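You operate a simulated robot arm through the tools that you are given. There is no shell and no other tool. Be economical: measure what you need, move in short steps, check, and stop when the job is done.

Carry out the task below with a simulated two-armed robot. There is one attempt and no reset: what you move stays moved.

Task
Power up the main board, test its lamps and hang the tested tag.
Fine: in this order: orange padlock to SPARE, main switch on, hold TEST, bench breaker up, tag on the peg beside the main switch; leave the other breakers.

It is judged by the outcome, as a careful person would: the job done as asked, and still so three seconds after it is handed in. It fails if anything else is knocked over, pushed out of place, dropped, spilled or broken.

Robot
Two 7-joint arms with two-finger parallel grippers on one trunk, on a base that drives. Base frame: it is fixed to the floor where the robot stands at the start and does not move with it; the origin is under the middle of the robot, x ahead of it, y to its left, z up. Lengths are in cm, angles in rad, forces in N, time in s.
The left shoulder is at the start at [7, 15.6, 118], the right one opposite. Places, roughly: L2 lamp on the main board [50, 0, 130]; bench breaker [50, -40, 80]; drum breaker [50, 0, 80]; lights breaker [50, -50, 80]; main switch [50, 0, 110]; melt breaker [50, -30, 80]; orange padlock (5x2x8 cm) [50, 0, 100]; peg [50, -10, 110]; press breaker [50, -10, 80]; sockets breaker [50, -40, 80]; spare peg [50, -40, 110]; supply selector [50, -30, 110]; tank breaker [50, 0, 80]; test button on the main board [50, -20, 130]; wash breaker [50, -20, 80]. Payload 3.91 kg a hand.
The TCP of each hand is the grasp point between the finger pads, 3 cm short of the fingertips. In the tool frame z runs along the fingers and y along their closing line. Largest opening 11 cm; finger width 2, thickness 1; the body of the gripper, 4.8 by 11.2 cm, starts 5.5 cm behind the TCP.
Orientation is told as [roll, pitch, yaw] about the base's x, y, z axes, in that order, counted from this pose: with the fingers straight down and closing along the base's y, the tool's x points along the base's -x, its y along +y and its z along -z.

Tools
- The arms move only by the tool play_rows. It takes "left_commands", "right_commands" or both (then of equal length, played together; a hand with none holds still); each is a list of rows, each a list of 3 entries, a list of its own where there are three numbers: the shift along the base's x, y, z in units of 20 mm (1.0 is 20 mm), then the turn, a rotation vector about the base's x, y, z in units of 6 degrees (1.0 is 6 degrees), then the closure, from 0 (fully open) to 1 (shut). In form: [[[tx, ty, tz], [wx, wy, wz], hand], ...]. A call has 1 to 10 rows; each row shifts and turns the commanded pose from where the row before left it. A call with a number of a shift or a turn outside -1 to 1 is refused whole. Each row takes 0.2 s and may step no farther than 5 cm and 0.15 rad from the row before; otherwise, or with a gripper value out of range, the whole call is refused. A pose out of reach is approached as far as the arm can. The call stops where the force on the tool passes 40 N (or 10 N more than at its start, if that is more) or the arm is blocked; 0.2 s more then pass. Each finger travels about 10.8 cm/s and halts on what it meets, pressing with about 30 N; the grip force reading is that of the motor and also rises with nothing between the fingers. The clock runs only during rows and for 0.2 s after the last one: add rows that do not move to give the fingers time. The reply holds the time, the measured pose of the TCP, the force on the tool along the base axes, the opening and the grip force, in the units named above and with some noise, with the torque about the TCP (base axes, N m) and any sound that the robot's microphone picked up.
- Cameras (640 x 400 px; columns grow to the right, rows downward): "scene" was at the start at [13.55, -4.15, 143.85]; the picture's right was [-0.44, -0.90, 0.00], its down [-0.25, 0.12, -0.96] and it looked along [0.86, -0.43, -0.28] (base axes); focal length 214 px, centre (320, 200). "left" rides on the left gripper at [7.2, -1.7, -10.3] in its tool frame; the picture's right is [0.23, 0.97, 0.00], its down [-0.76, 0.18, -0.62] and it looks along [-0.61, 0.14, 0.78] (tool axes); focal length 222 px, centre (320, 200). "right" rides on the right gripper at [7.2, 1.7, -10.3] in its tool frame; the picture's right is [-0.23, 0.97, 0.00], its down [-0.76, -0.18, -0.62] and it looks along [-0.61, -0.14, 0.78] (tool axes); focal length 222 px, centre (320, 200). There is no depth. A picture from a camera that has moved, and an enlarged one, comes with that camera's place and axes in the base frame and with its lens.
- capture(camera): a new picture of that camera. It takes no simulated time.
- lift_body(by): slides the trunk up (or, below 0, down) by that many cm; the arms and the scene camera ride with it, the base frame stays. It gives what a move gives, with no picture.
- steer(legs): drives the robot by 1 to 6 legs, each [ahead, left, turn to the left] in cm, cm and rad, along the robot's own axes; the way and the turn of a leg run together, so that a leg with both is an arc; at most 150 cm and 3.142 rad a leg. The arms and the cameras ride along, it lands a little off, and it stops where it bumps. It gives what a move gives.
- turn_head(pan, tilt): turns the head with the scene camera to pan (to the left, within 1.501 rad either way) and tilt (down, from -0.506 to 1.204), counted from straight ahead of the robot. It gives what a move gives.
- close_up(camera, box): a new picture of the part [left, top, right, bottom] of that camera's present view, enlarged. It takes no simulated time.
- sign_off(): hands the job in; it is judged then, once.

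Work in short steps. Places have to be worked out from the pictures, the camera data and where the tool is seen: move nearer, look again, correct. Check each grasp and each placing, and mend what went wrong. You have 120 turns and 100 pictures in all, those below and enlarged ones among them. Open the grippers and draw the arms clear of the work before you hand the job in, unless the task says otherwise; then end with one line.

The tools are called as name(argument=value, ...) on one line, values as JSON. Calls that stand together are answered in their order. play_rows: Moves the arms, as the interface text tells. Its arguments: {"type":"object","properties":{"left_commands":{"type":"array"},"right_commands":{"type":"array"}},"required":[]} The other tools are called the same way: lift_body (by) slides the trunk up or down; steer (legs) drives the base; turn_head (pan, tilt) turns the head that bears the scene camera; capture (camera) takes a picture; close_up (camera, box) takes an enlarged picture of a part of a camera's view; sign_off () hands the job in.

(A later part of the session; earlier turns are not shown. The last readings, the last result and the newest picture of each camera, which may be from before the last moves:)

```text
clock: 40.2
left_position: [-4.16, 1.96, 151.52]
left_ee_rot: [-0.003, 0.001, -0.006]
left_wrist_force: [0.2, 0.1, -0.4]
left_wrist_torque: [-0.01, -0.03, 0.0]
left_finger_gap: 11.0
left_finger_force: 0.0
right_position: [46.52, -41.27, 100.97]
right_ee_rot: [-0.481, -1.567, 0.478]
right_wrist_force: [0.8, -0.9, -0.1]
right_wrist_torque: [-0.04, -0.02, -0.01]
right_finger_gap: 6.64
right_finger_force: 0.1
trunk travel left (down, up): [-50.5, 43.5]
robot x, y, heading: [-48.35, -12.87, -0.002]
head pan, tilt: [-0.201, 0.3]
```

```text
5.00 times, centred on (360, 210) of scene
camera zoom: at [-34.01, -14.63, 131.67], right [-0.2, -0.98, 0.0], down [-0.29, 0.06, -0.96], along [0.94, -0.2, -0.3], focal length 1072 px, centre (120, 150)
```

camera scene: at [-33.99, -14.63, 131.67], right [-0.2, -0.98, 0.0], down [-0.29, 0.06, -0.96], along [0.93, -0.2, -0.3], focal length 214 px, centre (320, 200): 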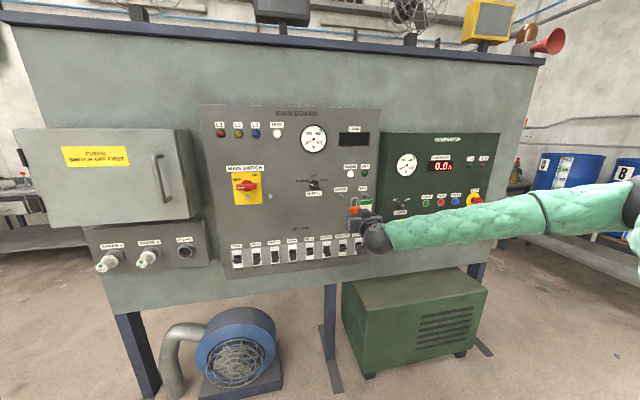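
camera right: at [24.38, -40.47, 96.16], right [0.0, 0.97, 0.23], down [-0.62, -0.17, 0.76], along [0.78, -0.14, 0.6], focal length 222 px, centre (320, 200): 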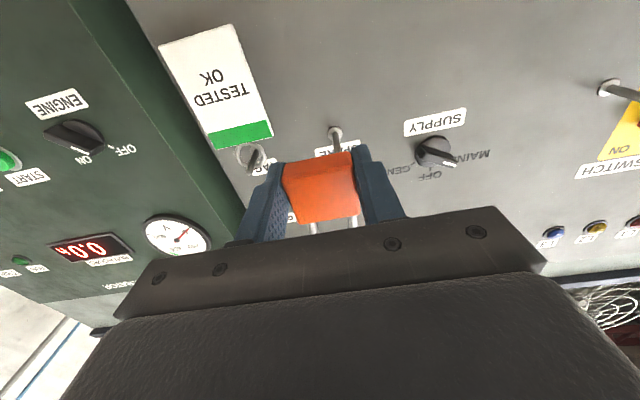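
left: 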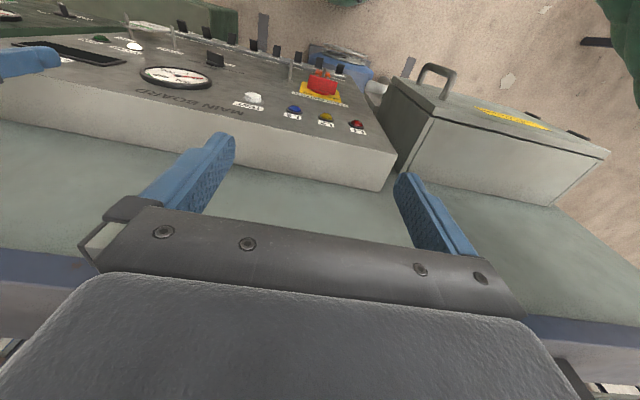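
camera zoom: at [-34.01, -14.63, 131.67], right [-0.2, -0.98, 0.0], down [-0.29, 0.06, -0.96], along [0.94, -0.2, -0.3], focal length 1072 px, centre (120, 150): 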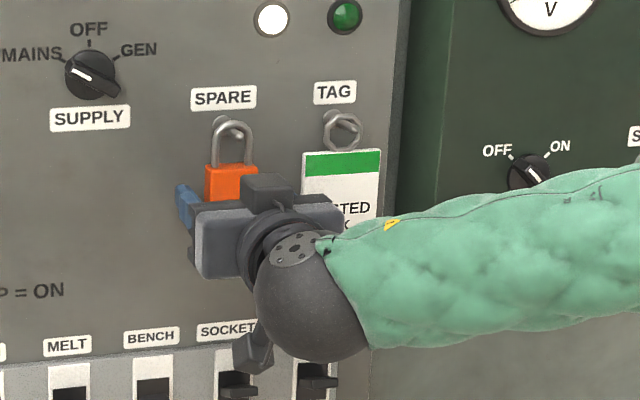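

The padlock hangs on SPARE. I withdraw straight back, then drive left 38 cm toward the main switch.

play_rows(right_commands=[[[-0.8, 0, 0], [0, 0, 0], 0.4], [[-1, 0, 0], [0, 0, 0], 0.4], [[-1, 0, 0], [0, 0, 0], 0.4], [[-1, 0, 0], [0, 0, 0], 0.4], [[-1, 0, 0], [0, 0, 0], 0.4], [[-1, 0, 0], [0, 0, 0], 0.4], [[-0.5, 0, 0], [0, 0, 0], 0.4]])

steer(legs=[[0, 38, 0]])

play_rows(right_commands=[[[0, 0, 0.6], [-1, 0, 0], 0.4], [[0, 0, 0.6], [-1, 0, 0], 0.5], [[0, 0, 0.6], [-1, 0, 0], 0.6], [[0, 0, 0.6], [-1, 0, 0], 0.6], [[0, 0, 0.6], [-1, 0, 0], 0.6], [[0, 0, 0.6], [-1, 0, 0], 0.6], [[0, 0, 0.6], [-1, 0, 0], 0.6], [[0, 0, 0.6], [-1, 0, 0], 0.6], [[0, 0, 0.6], [-1, 0, 0], 0.6], [[0, 0, 0.4], [-1, 0, 0], 0.6]])

play_rows(right_commands=[[[0, 0, 0], [-1, 0, 0], 0.6], [[0, 0, 0], [-1, 0, 0], 0.6], [[0, 0, 0], [-1, 0, 0], 0.6], [[0, 0, 0], [-1, 0, 0], 0.6], [[0, 0, 0], [-1, 0, 0], 0.6], [[0, 0, 0], [0, 0, 0], 0.6]])

capture(camera="scene")

capture(camera="right")

```text
clock: 41.8
left_position: [-4.21, 1.87, 151.62]
left_ee_rot: [-0.003, 0.001, -0.005]
left_wrist_force: [0.6, 0.8, 0.5]
left_wrist_torque: [-0.02, -0.01, 0.05]
left_finger_gap: 10.96
left_finger_force: 0.1
right_position: [33.86, -41.17, 100.81]
right_ee_rot: [-0.578, -1.566, 0.574]
right_wrist_force: [0.1, 0.1, 0.7]
right_wrist_torque: [0.01, -0.01, -0.03]
right_finger_gap: 6.6
right_finger_force: 0.0
trunk travel left (down, up): [-50.5, 43.5]
robot x, y, heading: [-48.53, -12.67, -0.008]
head pan, tilt: [-0.201, 0.3]
```

```text
clock: 44.2
left_position: [-4.26, 40.87, 151.59]
left_ee_rot: [-0.001, 0.0, 0.003]
left_wrist_force: [-0.8, 0.0, -0.7]
left_wrist_torque: [-0.01, 0.01, -0.01]
left_finger_gap: 11.01
left_finger_force: 0.0
right_position: [34.12, -2.03, 100.86]
right_ee_rot: [-0.633, -1.567, 0.639]
right_wrist_force: [0.4, 0.1, 0.3]
right_wrist_torque: [0.04, 0.03, -0.03]
right_finger_gap: 6.56
right_finger_force: 0.0
trunk travel left (down, up): [-50.5, 43.5]
robot x, y, heading: [-48.1, 25.89, 0.001]
head pan, tilt: [-0.201, 0.3]
```

```text
clock: 46.4
left_position: [-4.29, 40.73, 151.48]
left_ee_rot: [-0.002, 0.0, 0.005]
left_wrist_force: [0.0, -0.8, 0.8]
left_wrist_torque: [0.01, -0.02, -0.03]
left_finger_gap: 10.98
left_finger_force: 0.1
right_position: [34.29, -2.03, 112.55]
right_ee_rot: [-1.564, -0.52, 1.57]
right_wrist_force: [0.4, 0.6, 0.5]
right_wrist_torque: [-0.04, 0.01, 0.02]
right_finger_gap: 4.38
right_finger_force: 0.1
trunk travel left (down, up): [-50.5, 43.5]
robot x, y, heading: [-48.13, 25.8, 0.002]
head pan, tilt: [-0.201, 0.3]
```

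```text
clock: 47.8
left_position: [-4.16, 40.68, 151.66]
left_ee_rot: [-0.002, -0.001, 0.004]
left_wrist_force: [0.5, -0.5, 0.8]
left_wrist_torque: [-0.03, 0.01, 0.02]
left_finger_gap: 11.0
left_finger_force: 0.0
right_position: [34.2, -2.11, 112.43]
right_ee_rot: [-1.566, 0.004, 1.568]
right_wrist_force: [0.3, -0.4, 0.4]
right_wrist_torque: [0.02, -0.02, 0.01]
right_finger_gap: 4.4
right_finger_force: 0.2
trunk travel left (down, up): [-50.5, 43.5]
robot x, y, heading: [-48.11, 25.98, 0.005]
head pan, tilt: [-0.201, 0.3]
```

```text
71 pictures are left
camera scene: at [-33.95, 24.02, 131.67], right [-0.2, -0.98, 0.0], down [-0.29, 0.06, -0.96], along [0.94, -0.19, -0.3], focal length 214 px, centre (320, 200)
```

scene: 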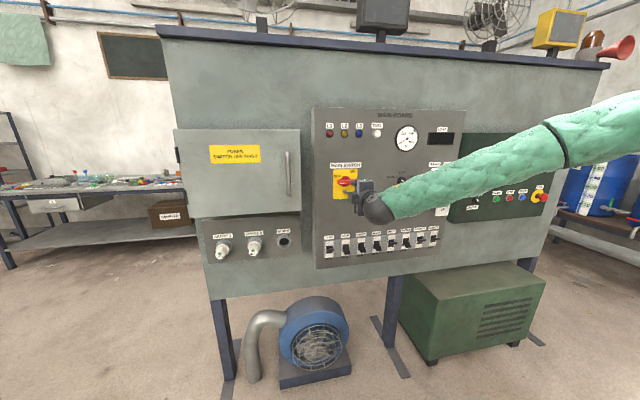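

```text
70 pictures are left
camera right: at [23.81, -9.26, 110.93], right [0.0, 0.22, -0.97], down [-0.62, 0.76, 0.18], along [0.78, 0.61, 0.14], focal length 222 px, centre (320, 200)
```

right: 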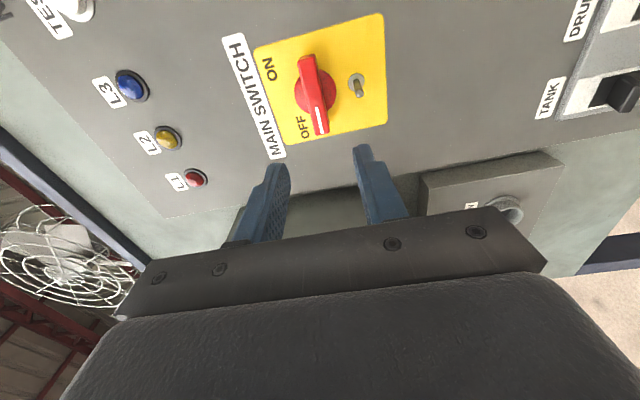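

The handle is at about y≈-3.9, z≈112.6. I go to x≈41 at that line and check.

play_rows(right_commands=[[[0.9, -0.4, 0.05], [0, 0, 0], 0.6], [[0.9, -0.4, 0.05], [0, 0, 0], 0.6], [[0.9, -0.1, 0], [0, 0, 0], 0.6], [[0.5, 0, 0], [0, 0, 0], 0.6], [[0, 0, 0], [0, 0, 0], 0.6]])

capture(camera="right")

close_up(camera="scene", box=[310, 150, 410, 230])

```text
clock: 49.0
left_position: [-4.24, 40.91, 151.59]
left_ee_rot: [-0.003, 0.0, 0.002]
left_wrist_force: [-0.4, -0.3, -0.3]
left_wrist_torque: [-0.02, 0.0, 0.03]
left_finger_gap: 11.01
left_finger_force: 0.0
right_position: [40.42, -3.8, 112.63]
right_ee_rot: [-1.565, 0.003, 1.568]
right_wrist_force: [0.7, -0.3, 0.3]
right_wrist_torque: [0.04, 0.01, -0.03]
right_finger_gap: 4.41
right_finger_force: 0.0
trunk travel left (down, up): [-50.5, 43.5]
robot x, y, heading: [-48.17, 25.75, 0.005]
head pan, tilt: [-0.201, 0.3]
```

```text
69 pictures are left
camera right: at [30.11, -10.97, 111.12], right [0.0, 0.23, -0.97], down [-0.62, 0.76, 0.18], along [0.78, 0.6, 0.14], focal length 222 px, centre (320, 200)
```

right: 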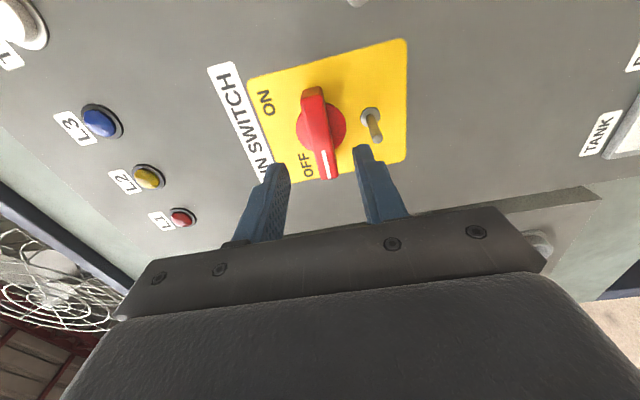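

```text
5.00 times, centred on (360, 190) of scene
camera zoom: at [-33.96, 24.04, 131.67], right [-0.2, -0.98, 0.0], down [-0.29, 0.06, -0.96], along [0.94, -0.19, -0.3], focal length 1072 px, centre (120, 250)
```

zoom: 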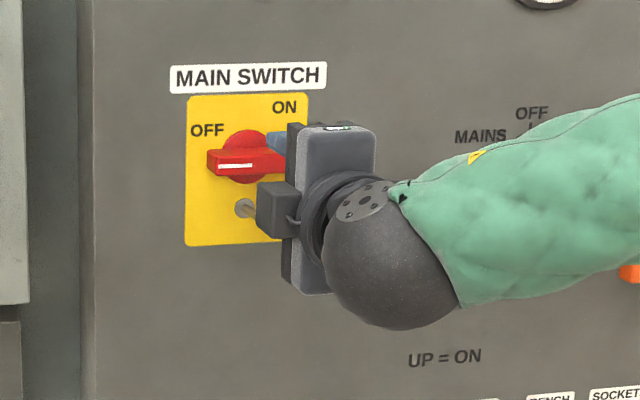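

Aligned. I advance 6 cm so the fingers straddle the handle, then close.

play_rows(right_commands=[[[0.8, -0.1, 0], [0, 0, 0], 0.6], [[0.8, 0, 0], [0, 0, 0], 0.6], [[0.8, 0, 0], [0, 0, 0], 0.6], [[0.6, 0, 0], [0, 0, 0], 0.6], [[0, 0, 0], [0, 0, 0], 0.6], [[0, 0, 0], [0, 0, 0], 0.75], [[0, 0, 0], [0, 0, 0], 0.9], [[0, 0, 0], [0, 0, 0], 0.95]])

close_up(camera="right", box=[200, 20, 440, 220])

```text
clock: 50.8
left_position: [-4.16, 40.75, 151.57]
left_ee_rot: [-0.001, -0.001, 0.004]
left_wrist_force: [0.0, 0.1, 0.7]
left_wrist_torque: [0.0, 0.04, 0.01]
left_finger_gap: 11.01
left_finger_force: 0.1
right_position: [46.59, -4.04, 112.51]
right_ee_rot: [-1.564, 0.001, 1.567]
right_wrist_force: [-7.5, 1.6, -13.0]
right_wrist_torque: [0.23, -0.97, -0.25]
right_finger_gap: 1.69
right_finger_force: 45.0
trunk travel left (down, up): [-50.5, 43.5]
robot x, y, heading: [-48.31, 25.88, 0.002]
head pan, tilt: [-0.201, 0.3]
```

```text
2.00 times, centred on (320, 120) of right
camera zoom: at [36.2, -11.19, 111.04], right [-0.01, 0.23, -0.97], down [-0.62, 0.76, 0.18], along [0.78, 0.61, 0.13], focal length 444 px, centre (320, 360)
```

zoom: 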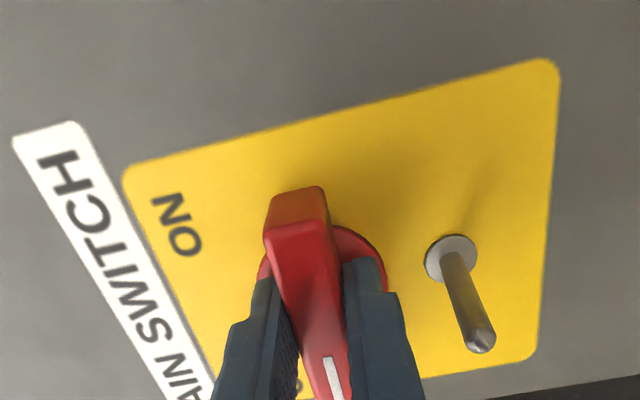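

The handle is gripped; the -13 N in z says the hand is slightly high. I shift 0.2 cm down and begin turning clockwise.

play_rows(right_commands=[[[0, 0, -0.1], [0, 0, 0], 0.9], [[0, 0, 0], [0.5, 0, 0], 0.9], [[0, 0, 0], [1, 0, 0], 0.9], [[0, 0, 0], [1, 0, 0], 0.9]])

```text
clock: 51.8
left_position: [-4.24, 40.71, 151.45]
left_ee_rot: [-0.004, -0.001, 0.005]
left_wrist_force: [-0.2, 0.7, -0.6]
left_wrist_torque: [-0.06, 0.02, 0.01]
left_finger_gap: 10.99
left_finger_force: 0.0
right_position: [46.59, -4.1, 112.46]
right_ee_rot: [-1.567, -0.263, 1.568]
right_wrist_force: [-6.9, -0.6, -8.4]
right_wrist_torque: [-0.08, -1.26, 0.24]
right_finger_gap: 1.69
right_finger_force: 45.3
trunk travel left (down, up): [-50.5, 43.5]
robot x, y, heading: [-48.05, 26.12, 0.008]
head pan, tilt: [-0.201, 0.3]
```

It turns freely with little torque. I continue clockwise.

play_rows(right_commands=[[[0, 0, -0.05], [1, 0, 0], 0.9], [[0, 0, 0], [1, 0, 0], 0.9], [[0, 0, 0], [1, 0, 0], 0.9], [[0, 0, 0], [1, 0, 0], 0.9], [[0, 0, 0], [1, 0, 0], 0.9], [[0, 0, 0], [1, 0, 0], 0.9]])

close_up(camera="scene", box=[310, 110, 430, 210])

```text
clock: 53.2
left_position: [-4.3, 40.68, 151.53]
left_ee_rot: [-0.002, 0.001, 0.004]
left_wrist_force: [-0.2, 0.1, 0.0]
left_wrist_torque: [0.01, 0.0, -0.01]
left_finger_gap: 11.01
left_finger_force: 0.0
right_position: [46.48, -3.89, 112.26]
right_ee_rot: [-1.557, -0.891, 1.565]
right_wrist_force: [-15.0, 8.9, -18.5]
right_wrist_torque: [-0.07, -1.4, 0.12]
right_finger_gap: 1.7
right_finger_force: 45.2
trunk travel left (down, up): [-50.5, 43.5]
robot x, y, heading: [-48.3, 25.73, 0.003]
head pan, tilt: [-0.201, 0.3]
```

```text
4.00 times, centred on (370, 160) of scene
camera zoom: at [-33.95, 24.08, 131.66], right [-0.2, -0.98, 0.0], down [-0.29, 0.06, -0.96], along [0.94, -0.19, -0.3], focal length 858 px, centre (120, 360)
```

zoom: 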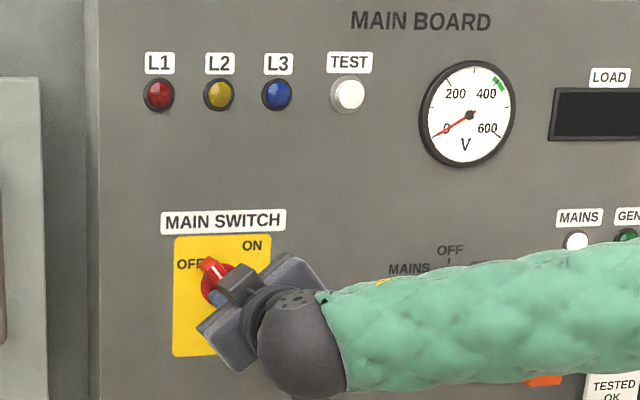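

The handle has turned ~51°. I relieve the side load slightly and continue the remaining 39°.

play_rows(right_commands=[[[-0.05, 0.08, -0.12], [0, 0, 0], 0.9], [[0, 0, 0], [1, 0, 0], 0.9], [[0, 0, 0], [1, 0, 0], 0.9], [[0, 0, 0], [1, 0, 0], 0.9], [[0, 0, 0], [0, 0, 0], 0.9]])

play_rows(right_commands=[[[0, 0.05, -0.05], [1, 0, 0], 0.9], [[0, 0, 0], [1, 0, 0], 0.9], [[0, 0, 0], [1, 0, 0], 0.9], [[0, 0, 0], [0.5, 0, 0], 0.9], [[0, 0, 0], [0, 0, 0], 0.9]])

close_up(camera="scene", box=[310, 110, 430, 210])

```text
clock: 54.4
left_position: [-4.15, 40.9, 151.45]
left_ee_rot: [-0.003, 0.0, 0.003]
left_wrist_force: [0.4, 0.1, 0.0]
left_wrist_torque: [0.0, 0.03, 0.01]
left_finger_gap: 10.98
left_finger_force: 0.0
right_position: [46.53, -3.84, 112.12]
right_ee_rot: [-1.559, -1.203, 1.564]
right_wrist_force: [5.7, 9.5, -0.2]
right_wrist_torque: [0.0, -0.31, -0.96]
right_finger_gap: 1.68
right_finger_force: 45.2
trunk travel left (down, up): [-50.5, 43.5]
robot x, y, heading: [-48.08, 25.87, 0.004]
head pan, tilt: [-0.201, 0.3]
```

```text
clock: 55.6
left_position: [-4.12, 41.0, 151.56]
left_ee_rot: [-0.002, 0.0, 0.003]
left_wrist_force: [-0.5, 0.4, -0.5]
left_wrist_torque: [-0.01, 0.01, 0.01]
left_finger_gap: 10.98
left_finger_force: 0.1
right_position: [46.66, -3.67, 112.15]
right_ee_rot: [-0.745, -1.571, 0.748]
right_wrist_force: [25.7, 5.1, 18.1]
right_wrist_torque: [-0.05, -1.23, -1.03]
right_finger_gap: 1.69
right_finger_force: 44.8
trunk travel left (down, up): [-50.5, 43.5]
robot x, y, heading: [-48.53, 25.87, 0.008]
head pan, tilt: [-0.201, 0.3]
```

```text
4.00 times, centred on (370, 160) of scene
camera zoom: at [-33.86, 24.14, 131.68], right [-0.2, -0.98, 0.0], down [-0.29, 0.06, -0.95], along [0.94, -0.19, -0.3], focal length 858 px, centre (120, 360)
```

zoom: 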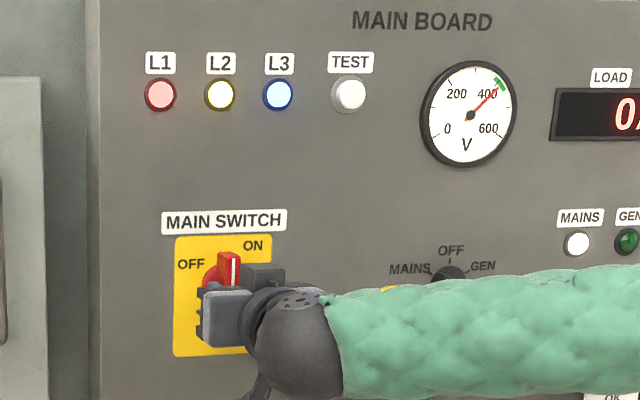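

The board is live: lamps lit, voltmeter at 400, switch at ON. I open (to ~5 cm) and withdraw straight back.

play_rows(right_commands=[[[-0.1, 0, -0.1], [0, 0, 0], 0.8], [[0, 0, 0], [0, 0, 0], 0.6], [[0, 0, 0], [0, 0, 0], 0.55], [[-0.6, 0, 0], [0, 0, 0], 0.55], [[-1, 0, 0], [0, 0, 0], 0.55], [[-1, 0, 0], [0, 0, 0], 0.55], [[-1, 0, 0], [0, 0, 0], 0.55], [[-1, 0, 0], [0, 0, 0], 0.55], [[0, 0, 0], [0, 0, 0], 0.8], [[0, 0, 0], [0, 0, 0], 1]])

capture(camera="scene")

capture(camera="right")

```text
clock: 57.8
left_position: [-4.21, 40.7, 151.44]
left_ee_rot: [-0.001, -0.001, 0.004]
left_wrist_force: [-0.6, 0.8, 0.3]
left_wrist_torque: [-0.03, 0.01, -0.01]
left_finger_gap: 10.99
left_finger_force: 0.1
right_position: [36.9, -3.74, 112.01]
right_ee_rot: [-0.455, -1.567, 0.458]
right_wrist_force: [0.2, 0.9, 0.3]
right_wrist_torque: [-0.02, 0.0, 0.01]
right_finger_gap: 0.0
right_finger_force: 29.4
trunk travel left (down, up): [-50.5, 43.5]
robot x, y, heading: [-48.34, 25.72, -0.0]
head pan, tilt: [-0.201, 0.3]
```

```text
64 pictures are left
camera scene: at [-33.97, 24.02, 131.68], right [-0.2, -0.98, 0.0], down [-0.29, 0.06, -0.96], along [0.94, -0.19, -0.3], focal length 214 px, centre (320, 200)
```

scene: 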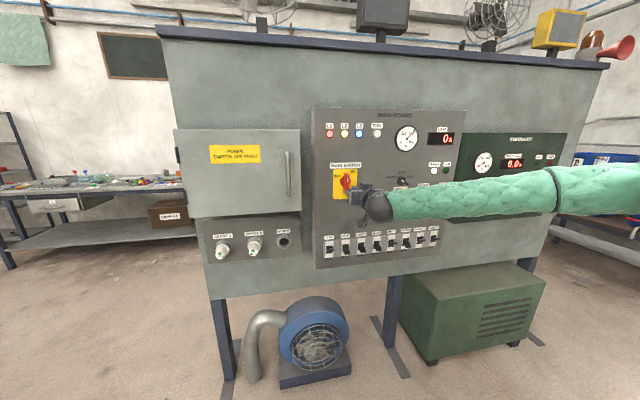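

```text
63 pictures are left
camera right: at [26.59, -2.11, 104.85], right [0.0, 0.97, 0.23], down [-0.62, -0.18, 0.76], along [0.78, -0.14, 0.6], focal length 222 px, centre (320, 200)
```

right: 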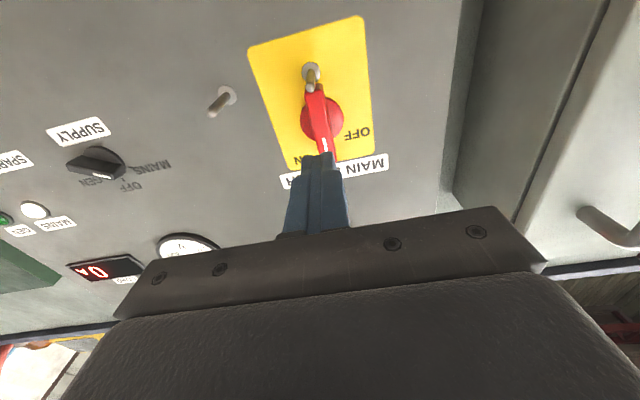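

Now TEST at ≈[50.5,-16.4,131.7]. I raise the trunk 19.7 cm and drive 12.7 cm to the right, with fingers shut.

lift_body(by=19.7)

steer(legs=[[0, -12.7, 0]])

capture(camera="scene")

capture(camera="right")

```text
clock: 60.0
left_position: [-4.25, 40.74, 171.28]
left_ee_rot: [-0.001, 0.0, 0.003]
left_wrist_force: [-0.6, -0.5, 0.0]
left_wrist_torque: [0.01, -0.02, -0.02]
left_finger_gap: 10.98
left_finger_force: 0.1
right_position: [37.02, -3.78, 131.68]
right_ee_rot: [-0.429, -1.568, 0.434]
right_wrist_force: [0.4, -0.1, 0.4]
right_wrist_torque: [-0.02, 0.0, 0.0]
right_finger_gap: 0.0
right_finger_force: 30.3
trunk travel left (down, up): [-70.2, 23.8]
robot x, y, heading: [-48.36, 25.62, 0.004]
head pan, tilt: [-0.201, 0.3]
```

```text
clock: 61.2
left_position: [-4.21, 28.14, 171.31]
left_ee_rot: [0.0, 0.001, 0.002]
left_wrist_force: [0.4, 0.3, 0.7]
left_wrist_torque: [0.02, 0.01, -0.01]
left_finger_gap: 11.0
left_finger_force: 0.0
right_position: [37.03, -16.5, 131.71]
right_ee_rot: [-0.536, -1.567, 0.537]
right_wrist_force: [1.0, -0.6, -0.7]
right_wrist_torque: [0.03, -0.03, 0.02]
right_finger_gap: 0.01
right_finger_force: 30.2
trunk travel left (down, up): [-70.2, 23.8]
robot x, y, heading: [-48.46, 13.58, 0.0]
head pan, tilt: [-0.201, 0.3]
```

```text
62 pictures are left
camera scene: at [-33.92, 11.51, 151.37], right [-0.2, -0.98, 0.0], down [-0.29, 0.06, -0.96], along [0.94, -0.19, -0.3], focal length 214 px, centre (320, 200)
```

scene: 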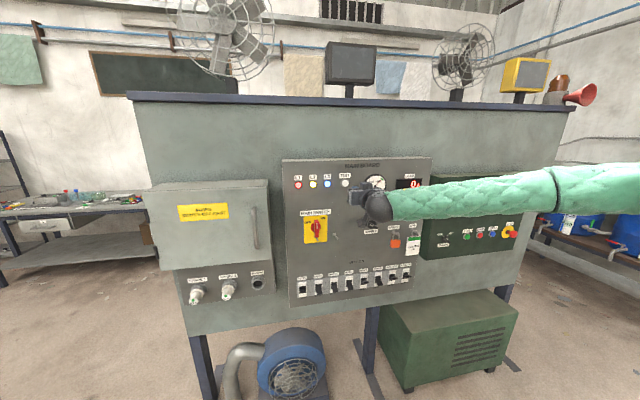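

```text
61 pictures are left
camera right: at [26.6, -14.74, 124.55], right [0.0, 0.97, 0.23], down [-0.62, -0.18, 0.76], along [0.78, -0.14, 0.6], focal length 222 px, centre (320, 200)
```

right: 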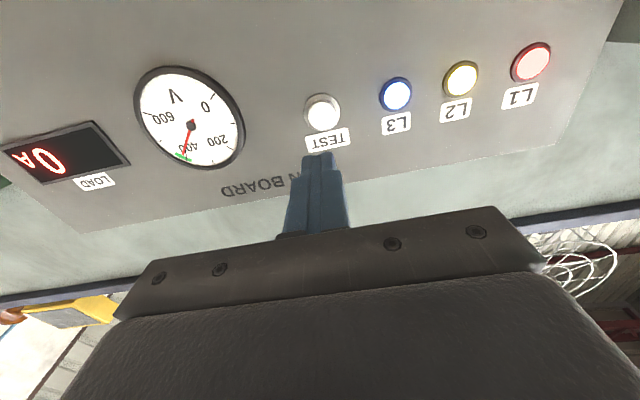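

TEST seen at y≈-16.2, z≈131.6, aligned with the hand. I approach to about 1 cm from it and then push in small steps.

play_rows(right_commands=[[[1, 0.15, 0], [0, 0, 0], 1], [[1, 0, 0], [0, 0, 0], 1], [[1, 0, 0], [0, 0, 0], 1], [[0.8, 0, 0], [0, 0, 0], 1], [[0.25, 0, 0], [0, 0, 0], 1], [[0, 0, 0], [0, 0, 0], 1]])

capture(camera="right")

```text
clock: 62.6
left_position: [-4.23, 28.07, 171.2]
left_ee_rot: [-0.001, -0.002, 0.002]
left_wrist_force: [-0.9, 0.5, -0.2]
left_wrist_torque: [0.02, -0.02, 0.0]
left_finger_gap: 10.99
left_finger_force: 0.0
right_position: [45.04, -16.16, 131.57]
right_ee_rot: [-0.429, -1.567, 0.432]
right_wrist_force: [-0.1, -0.2, -0.5]
right_wrist_torque: [0.01, 0.01, -0.02]
right_finger_gap: 0.0
right_finger_force: 29.8
trunk travel left (down, up): [-70.2, 23.8]
robot x, y, heading: [-48.41, 13.16, -0.001]
head pan, tilt: [-0.201, 0.3]
```

```text
60 pictures are left
camera right: at [34.7, -14.49, 124.51], right [0.0, 0.97, 0.23], down [-0.62, -0.18, 0.76], along [0.78, -0.14, 0.6], focal length 222 px, centre (320, 200)
```

right: 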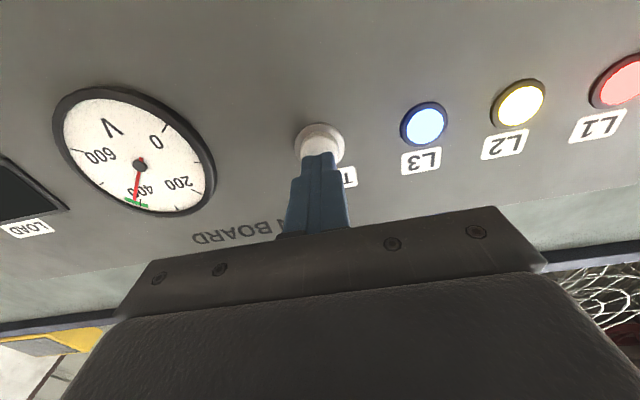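

The tip is about on the button. I push 1.6 cm in 2–4 mm steps.

play_rows(right_commands=[[[0.2, 0, 0], [0, 0, 0], 1], [[0.2, 0, 0], [0, 0, 0], 1], [[0.1, 0, 0], [0, 0, 0], 1], [[0.1, 0, 0], [0, 0, 0], 1], [[0.1, 0, 0], [0, 0, 0], 1], [[0.1, 0, 0], [0, 0, 0], 1]])

capture(camera="right")

```text
clock: 64.0
left_position: [-4.24, 28.05, 171.19]
left_ee_rot: [-0.002, 0.001, 0.003]
left_wrist_force: [0.6, 0.1, -0.1]
left_wrist_torque: [0.01, 0.01, -0.02]
left_finger_gap: 11.01
left_finger_force: 0.0
right_position: [46.69, -16.22, 131.66]
right_ee_rot: [-0.433, -1.568, 0.436]
right_wrist_force: [-2.8, 1.6, -1.1]
right_wrist_torque: [-0.02, 0.02, 0.0]
right_finger_gap: 0.0
right_finger_force: 30.4
trunk travel left (down, up): [-70.2, 23.8]
robot x, y, heading: [-48.29, 13.09, 0.0]
head pan, tilt: [-0.201, 0.3]
heard: click
```

```text
59 pictures are left
camera right: at [36.2, -14.46, 124.52], right [0.0, 0.97, 0.23], down [-0.62, -0.18, 0.76], along [0.78, -0.14, 0.6], focal length 222 px, centre (320, 200)
```

right: 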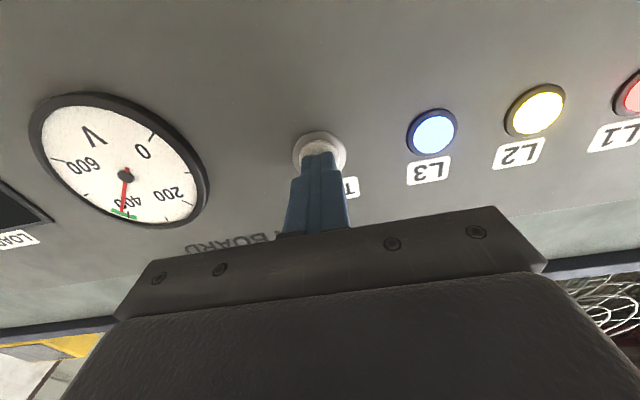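

A click was heard; force 2.8 N. I push 1 mm more and hold about 4 s, looking at the lamps.

play_rows(right_commands=[[[0.05, 0, 0], [0, 0, 0], 1], [[0, 0, 0], [0, 0, 0], 1], [[0, 0, 0], [0, 0, 0], 1], [[0, 0, 0], [0, 0, 0], 1], [[0, 0, 0], [0, 0, 0], 1], [[0, 0, 0], [0, 0, 0], 1], [[0, 0, 0], [0, 0, 0], 1], [[0, 0, 0], [0, 0, 0], 1], [[0, 0, 0], [0, 0, 0], 1], [[0, 0, 0], [0, 0, 0], 1]])

close_up(camera="scene", box=[270, 150, 450, 300])

play_rows(right_commands=[[[0, 0, 0], [0, 0, 0], 1], [[0, 0, 0], [0, 0, 0], 1], [[0, 0, 0], [0, 0, 0], 1], [[0, 0, 0], [0, 0, 0], 1], [[0, 0, 0], [0, 0, 0], 1], [[0, 0, 0], [0, 0, 0], 1], [[0, 0, 0], [0, 0, 0], 1], [[0, 0, 0], [0, 0, 0], 1], [[0, 0, 0], [0, 0, 0], 1], [[0, 0, 0], [0, 0, 0], 1]])

close_up(camera="scene", box=[270, 150, 450, 300])

```text
clock: 66.2
left_position: [-4.32, 28.13, 171.19]
left_ee_rot: [0.0, -0.001, 0.001]
left_wrist_force: [0.0, 0.4, 0.7]
left_wrist_torque: [-0.02, -0.01, 0.0]
left_finger_gap: 10.98
left_finger_force: 0.2
right_position: [46.55, -16.23, 131.7]
right_ee_rot: [-0.511, -1.565, 0.517]
right_wrist_force: [-9.9, -0.5, -5.3]
right_wrist_torque: [0.01, 0.15, -0.02]
right_finger_gap: 0.01
right_finger_force: 29.7
trunk travel left (down, up): [-70.2, 23.8]
robot x, y, heading: [-47.98, 13.01, 0.003]
head pan, tilt: [-0.201, 0.3]
```

```text
2.67 times, centred on (360, 225) of scene
camera zoom: at [-33.99, 11.45, 151.38], right [-0.2, -0.98, 0.0], down [-0.29, 0.06, -0.96], along [0.94, -0.19, -0.3], focal length 572 px, centre (213, 133)
```

zoom: 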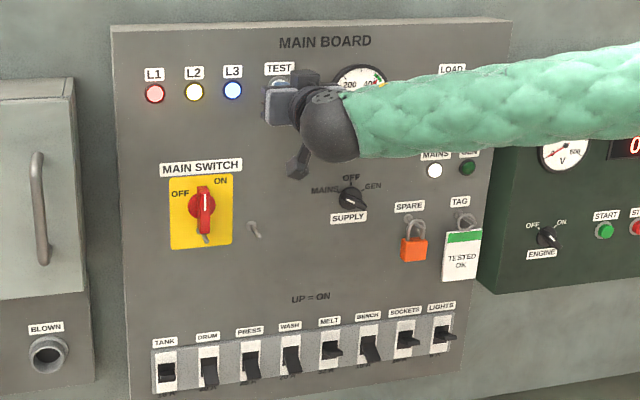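

```text
clock: 68.4
left_position: [-4.4, 28.13, 171.37]
left_ee_rot: [-0.001, 0.001, 0.0]
left_wrist_force: [0.2, -0.5, -0.3]
left_wrist_torque: [-0.01, -0.01, 0.02]
left_finger_gap: 11.01
left_finger_force: 0.1
right_position: [46.6, -16.15, 131.75]
right_ee_rot: [-0.567, -1.569, 0.57]
right_wrist_force: [-7.9, 0.3, -2.8]
right_wrist_torque: [0.01, 0.03, -0.02]
right_finger_gap: 0.01
right_finger_force: 30.1
trunk travel left (down, up): [-70.2, 23.8]
robot x, y, heading: [-48.37, 13.24, 0.0]
head pan, tilt: [-0.201, 0.3]
```

```text
2.67 times, centred on (360, 225) of scene
camera zoom: at [-34.01, 11.45, 151.38], right [-0.2, -0.98, 0.0], down [-0.29, 0.06, -0.96], along [0.94, -0.19, -0.3], focal length 572 px, centre (213, 133)
```

zoom: 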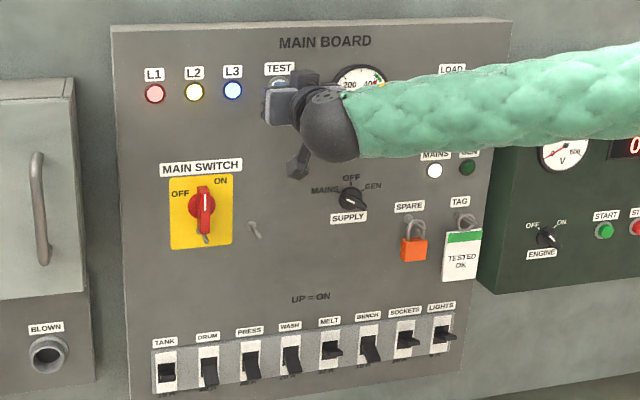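

To be certain the button is at the bottom, I push 3 mm more and hold another 1.8 s.

play_rows(right_commands=[[[0.1, 0, 0], [0, 0, 0], 1], [[0.05, 0, 0], [0, 0, 0], 1], [[0, 0, 0], [0, 0, 0], 1], [[0, 0, 0], [0, 0, 0], 1], [[0, 0, 0], [0, 0, 0], 1], [[0, 0, 0], [0, 0, 0], 1], [[0, 0, 0], [0, 0, 0], 1], [[0, 0, 0], [0, 0, 0], 1], [[0, 0, 0], [0, 0, 0], 1], [[0, 0, 0], [0, 0, 0], 1]])

capture(camera="right")

```text
clock: 70.6
left_position: [-4.41, 28.09, 171.31]
left_ee_rot: [-0.003, -0.002, 0.003]
left_wrist_force: [-0.1, 0.3, -0.3]
left_wrist_torque: [-0.01, 0.0, -0.01]
left_finger_gap: 11.02
left_finger_force: 0.1
right_position: [46.77, -16.22, 131.73]
right_ee_rot: [-0.658, -1.568, 0.662]
right_wrist_force: [-32.0, 2.1, -16.6]
right_wrist_torque: [-0.04, 0.48, 0.03]
right_finger_gap: 0.01
right_finger_force: 29.8
trunk travel left (down, up): [-70.2, 23.8]
robot x, y, heading: [-48.33, 13.45, 0.006]
head pan, tilt: [-0.201, 0.3]
```

```text
56 pictures are left
camera right: at [36.44, -14.47, 124.66], right [0.0, 0.97, 0.23], down [-0.62, -0.18, 0.76], along [0.78, -0.14, 0.61], focal length 222 px, centre (320, 200)
```

right: 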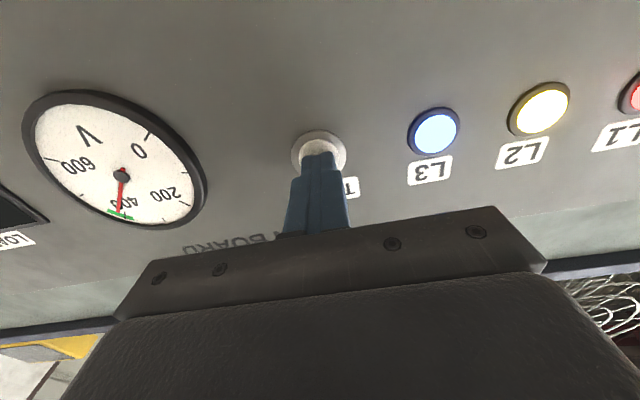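

TEST was held firmly at its stop (>6 s) with lamps lit. I withdraw, drive 20.2 cm right and lower the trunk toward the breakers.

play_rows(right_commands=[[[-0.4, 0, 0], [0, 0, 0], 1], [[-1, 0, 0], [0, 0, 0], 1], [[-1, 0, 0], [0, 0, 0], 1], [[-1, 0, 0], [0, 0, 0], 1], [[-1, 0, 0], [0, 0, 0], 1], [[-0.5, 0, 0], [0, 0, 0], 1]])

steer(legs=[[0, -20.2, 0]])

lift_body(by=-45)

capture(camera="scene")

capture(camera="right")

```text
clock: 72.0
left_position: [-4.25, 28.17, 171.25]
left_ee_rot: [-0.001, 0.001, 0.002]
left_wrist_force: [0.3, 0.4, -0.3]
left_wrist_torque: [0.01, -0.01, 0.01]
left_finger_gap: 11.01
left_finger_force: 0.1
right_position: [37.38, -16.04, 131.67]
right_ee_rot: [-0.325, -1.567, 0.329]
right_wrist_force: [-0.7, 0.0, -0.4]
right_wrist_torque: [0.01, -0.02, -0.01]
right_finger_gap: 0.0
right_finger_force: 29.5
trunk travel left (down, up): [-70.2, 23.8]
robot x, y, heading: [-48.59, 13.36, 0.001]
head pan, tilt: [-0.201, 0.3]
```

```text
clock: 73.6
left_position: [-4.14, 8.18, 171.25]
left_ee_rot: [-0.002, -0.002, -0.002]
left_wrist_force: [-0.4, 0.5, -0.4]
left_wrist_torque: [0.02, -0.02, 0.02]
left_finger_gap: 11.0
left_finger_force: 0.0
right_position: [37.32, -36.24, 131.69]
right_ee_rot: [-0.555, -1.567, 0.553]
right_wrist_force: [-0.5, 0.0, 0.4]
right_wrist_torque: [-0.01, 0.0, -0.01]
right_finger_gap: 0.02
right_finger_force: 29.9
trunk travel left (down, up): [-70.2, 23.8]
robot x, y, heading: [-48.28, -6.17, 0.0]
head pan, tilt: [-0.201, 0.3]
```

```text
refused: -45 is not a number from -40 to 40
```

```text
55 pictures are left
camera scene: at [-33.95, -8.42, 151.38], right [-0.2, -0.98, 0.0], down [-0.29, 0.06, -0.96], along [0.94, -0.19, -0.3], focal length 214 px, centre (320, 200)
```

scene: 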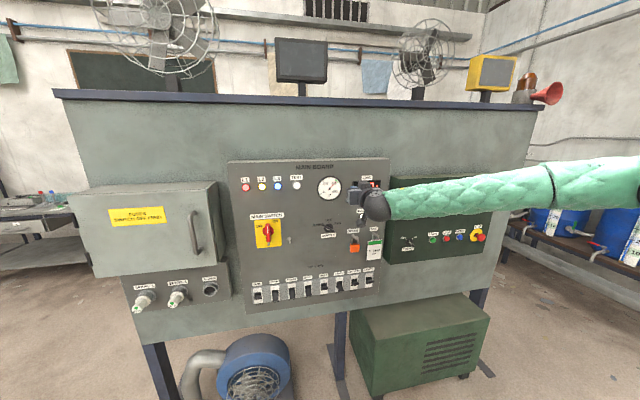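

```text
54 pictures are left
camera right: at [26.86, -34.43, 124.63], right [0.0, 0.97, 0.23], down [-0.62, -0.18, 0.76], along [0.78, -0.14, 0.6], focal length 222 px, centre (320, 200)
```

right: 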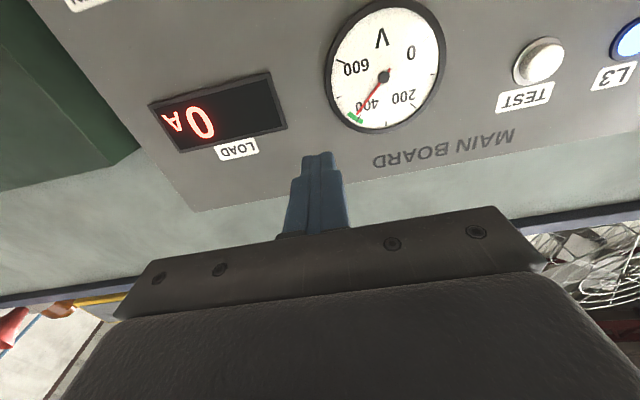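

Lift is limited to 40 cm per call; I lower in two steps to bring the hand to z≈76.

lift_body(by=-38)

lift_body(by=-18)

capture(camera="scene")

capture(camera="right")

```text
clock: 77.3
left_position: [-4.13, 8.11, 133.35]
left_ee_rot: [-0.002, 0.0, -0.001]
left_wrist_force: [-0.7, 0.4, 0.5]
left_wrist_torque: [0.0, 0.01, -0.04]
left_finger_gap: 10.98
left_finger_force: 0.2
right_position: [37.18, -36.19, 93.63]
right_ee_rot: [-0.476, -1.567, 0.478]
right_wrist_force: [0.1, 0.4, -0.4]
right_wrist_torque: [0.05, -0.01, 0.01]
right_finger_gap: 0.0
right_finger_force: 29.6
trunk travel left (down, up): [-32.2, 61.8]
robot x, y, heading: [-48.05, -6.65, -0.004]
head pan, tilt: [-0.201, 0.3]
```

```text
clock: 79.3
left_position: [-4.25, 8.16, 115.31]
left_ee_rot: [0.0, 0.0, -0.002]
left_wrist_force: [-0.2, 0.1, -0.1]
left_wrist_torque: [-0.02, 0.0, -0.01]
left_finger_gap: 11.01
left_finger_force: 0.1
right_position: [37.09, -36.22, 75.66]
right_ee_rot: [-0.497, -1.568, 0.5]
right_wrist_force: [-0.5, 0.3, -0.6]
right_wrist_torque: [0.02, 0.01, -0.01]
right_finger_gap: 0.0
right_finger_force: 30.1
trunk travel left (down, up): [-14.2, 79.8]
robot x, y, heading: [-48.35, -6.77, -0.0]
head pan, tilt: [-0.201, 0.3]
```

```text
53 pictures are left
camera scene: at [-33.97, -8.44, 95.39], right [-0.2, -0.98, 0.0], down [-0.29, 0.06, -0.96], along [0.94, -0.19, -0.3], focal length 214 px, centre (320, 200)
```

scene: 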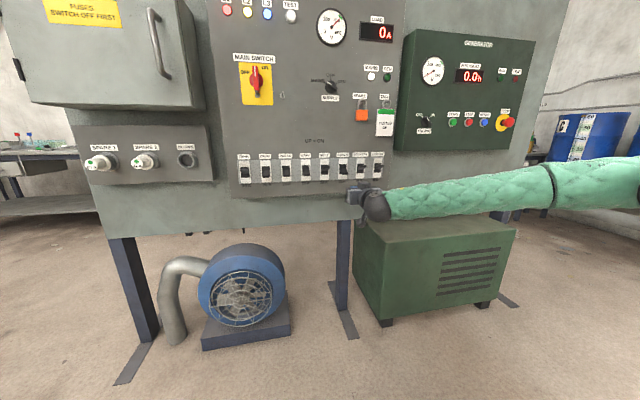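

```text
52 pictures are left
camera right: at [26.83, -34.45, 68.64], right [0.0, 0.97, 0.23], down [-0.62, -0.18, 0.76], along [0.78, -0.14, 0.61], focal length 222 px, centre (320, 200)
```

right: 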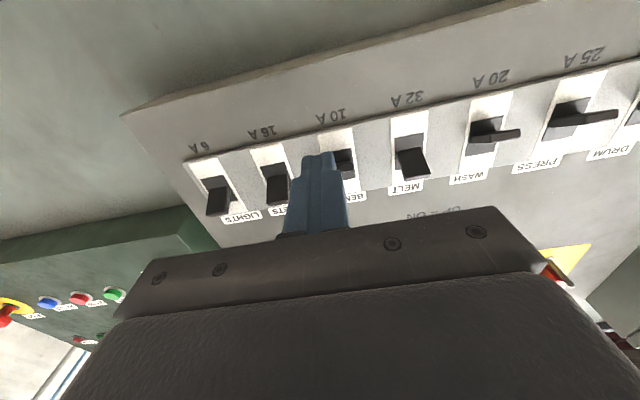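

Bench is just left of my fingertip line. I zoom both views to refine.

close_up(camera="right", box=[240, 80, 440, 220])

close_up(camera="scene", box=[300, 140, 400, 220])

```text
2.86 times, centred on (340, 150) of right
camera zoom: at [26.83, -34.45, 68.64], right [0.0, 0.97, 0.23], down [-0.62, -0.18, 0.76], along [0.78, -0.14, 0.61], focal length 635 px, centre (263, 343)
```

zoom: 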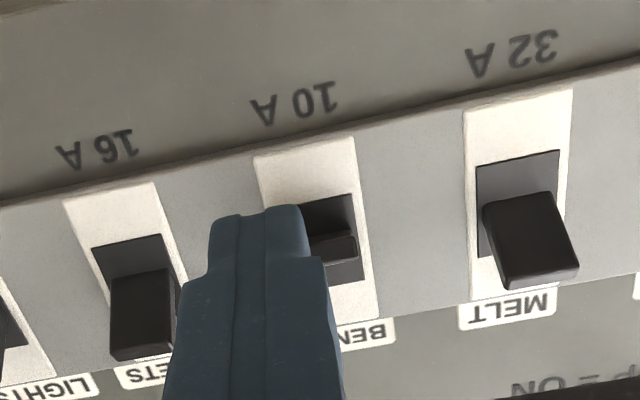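

```text
5.00 times, centred on (350, 180) of scene
camera zoom: at [-33.97, -8.44, 95.39], right [-0.2, -0.98, 0.0], down [-0.29, 0.06, -0.96], along [0.94, -0.19, -0.3], focal length 1072 px, centre (170, 300)
```

zoom: 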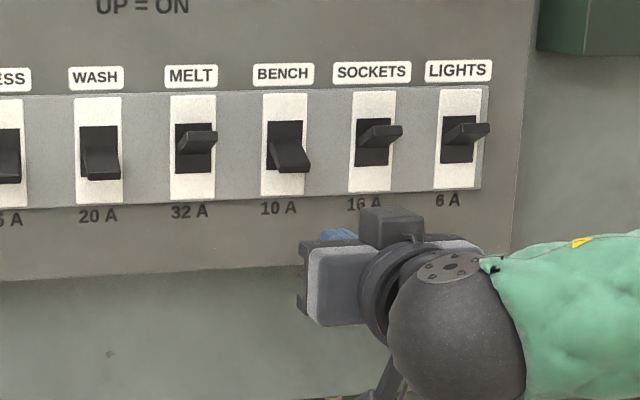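

Bench is at y≈-35.2, lever tip ≈[47.8,-35.2,80]. I shift to y=-35.2, z≈76 and go forward under the lever.

play_rows(right_commands=[[[0.5, 0.5, 0], [0, 0, 0], 1], [[0.9, 0, 0], [0, 0, 0], 1], [[0.9, 0, 0], [0, 0, 0], 1], [[0.9, 0, 0], [0, 0, 0], 1], [[0.8, 0, 0], [0, 0, 0], 1], [[0.5, 0, 0], [0, 0, 0], 1], [[0, 0, 0], [0, 0, 0], 1]])

close_up(camera="scene", box=[300, 140, 400, 220])

capture(camera="right")

```text
clock: 80.9
left_position: [-4.1, 8.24, 115.33]
left_ee_rot: [0.0, 0.001, -0.002]
left_wrist_force: [0.0, 0.3, 0.1]
left_wrist_torque: [0.05, 0.0, -0.01]
left_finger_gap: 11.0
left_finger_force: 0.1
right_position: [46.17, -35.26, 75.62]
right_ee_rot: [-0.481, -1.568, 0.482]
right_wrist_force: [0.1, -0.2, 0.0]
right_wrist_torque: [0.01, 0.0, -0.02]
right_finger_gap: 0.0
right_finger_force: 29.9
trunk travel left (down, up): [-14.2, 79.8]
robot x, y, heading: [-48.28, -6.57, -0.003]
head pan, tilt: [-0.201, 0.3]
```

```text
5.00 times, centred on (350, 180) of scene
camera zoom: at [-33.96, -8.44, 95.37], right [-0.2, -0.98, 0.0], down [-0.29, 0.06, -0.96], along [0.94, -0.19, -0.3], focal length 1072 px, centre (170, 300)
```

zoom: 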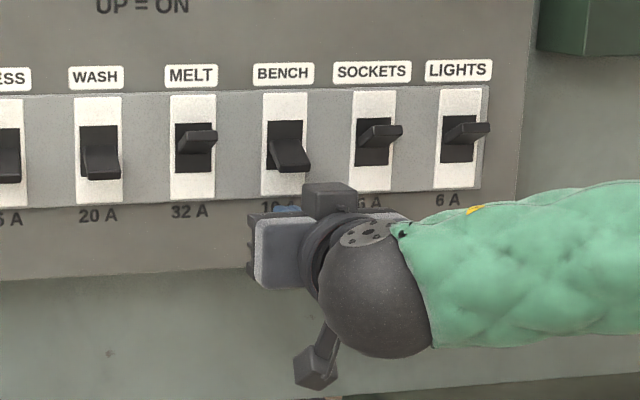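

```text
48 pictures are left
camera right: at [35.81, -33.44, 68.56], right [0.0, 0.97, 0.23], down [-0.62, -0.18, 0.76], along [0.78, -0.14, 0.6], focal length 222 px, centre (320, 200)
```

right: 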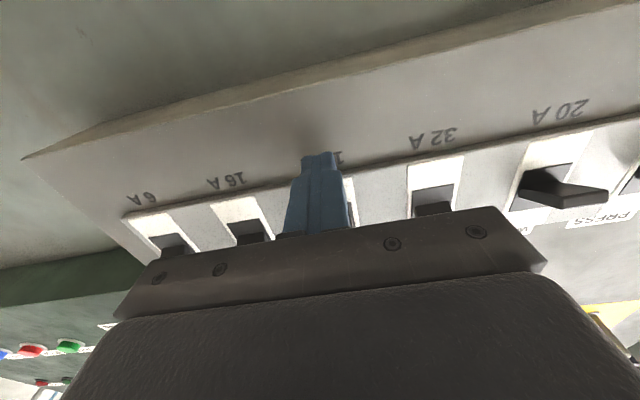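

The fingers are under Bench. I push up in small steps.

play_rows(right_commands=[[[0, 0, 0.4], [0, 0, 0], 1], [[0, 0, 0.4], [0, 0, 0], 1], [[0, 0, 0.4], [0, 0, 0], 1], [[0, 0, 0.4], [0, 0, 0], 1], [[0, 0, 0.4], [0, 0, 0], 1], [[0, 0, 0.4], [0, 0, 0], 1], [[0, 0, 0.3], [0, 0, 0], 1], [[0, 0, 0.3], [0, 0, 0], 1], [[0, 0, 0], [0, 0, 0], 1]])

close_up(camera="scene", box=[300, 140, 400, 220])

```text
clock: 82.1
left_position: [-4.22, 8.13, 115.29]
left_ee_rot: [-0.001, 0.0, -0.002]
left_wrist_force: [0.1, -1.1, 0.7]
left_wrist_torque: [0.0, 0.0, -0.01]
left_finger_gap: 11.01
left_finger_force: 0.1
right_position: [46.12, -35.27, 79.09]
right_ee_rot: [-0.124, -1.561, 0.127]
right_wrist_force: [-6.3, 0.7, -1.8]
right_wrist_torque: [-0.01, -0.07, -0.03]
right_finger_gap: 0.0
right_finger_force: 29.9
trunk travel left (down, up): [-14.2, 79.8]
robot x, y, heading: [-48.04, -6.52, -0.002]
head pan, tilt: [-0.201, 0.3]
stopped in row 6 (right hand): the force on the tool passed its limit at 49 N (the readings are from after the stop); the commanded pose is now the measured one
```

```text
5.00 times, centred on (350, 180) of scene
camera zoom: at [-33.99, -8.46, 95.38], right [-0.2, -0.98, 0.0], down [-0.29, 0.06, -0.96], along [0.94, -0.19, -0.3], focal length 1072 px, centre (170, 300)
```

zoom: 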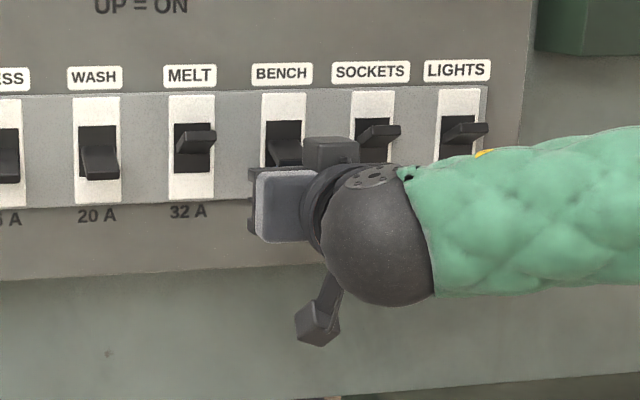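

The push was too near the lever's pivot. I drop 0.8 cm, back off 1.0 cm so the fingertip bears nearer the lever tip, and push up more slowly.

play_rows(right_commands=[[[0, 0, -0.4], [0, 0, 0], 1], [[-0.5, 0, 0], [0, 0, 0], 1], [[0, 0, 0.2], [0, 0, 0], 1], [[0, 0, 0.15], [0, 0, 0], 1], [[0, 0, 0.15], [0, 0, 0], 1], [[0, 0, 0.15], [0, 0, 0], 1], [[0, 0, 0.15], [0, 0, 0], 1], [[0, 0, 0.15], [0, 0, 0], 1], [[0, 0, 0.15], [0, 0, 0], 1], [[0, 0, 0.15], [0, 0, 0], 1]])

close_up(camera="scene", box=[300, 140, 400, 220])

```text
clock: 84.3
left_position: [-4.12, 8.11, 115.27]
left_ee_rot: [-0.003, 0.0, -0.001]
left_wrist_force: [-0.5, 0.9, 0.3]
left_wrist_torque: [0.02, 0.03, -0.01]
left_finger_gap: 11.02
left_finger_force: 0.1
right_position: [44.98, -35.21, 80.7]
right_ee_rot: [-0.134, -1.56, 0.138]
right_wrist_force: [-8.0, -0.1, -9.2]
right_wrist_torque: [-0.01, 0.21, -0.12]
right_finger_gap: 0.01
right_finger_force: 30.1
trunk travel left (down, up): [-14.2, 79.8]
robot x, y, heading: [-48.38, -6.33, 0.004]
head pan, tilt: [-0.201, 0.3]
```

```text
5.00 times, centred on (350, 180) of scene
camera zoom: at [-33.97, -8.48, 95.35], right [-0.2, -0.98, 0.0], down [-0.29, 0.06, -0.95], along [0.94, -0.19, -0.3], focal length 1072 px, centre (170, 300)
```

zoom: 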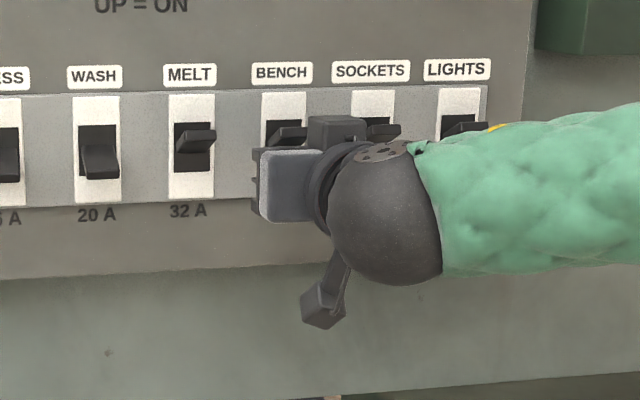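

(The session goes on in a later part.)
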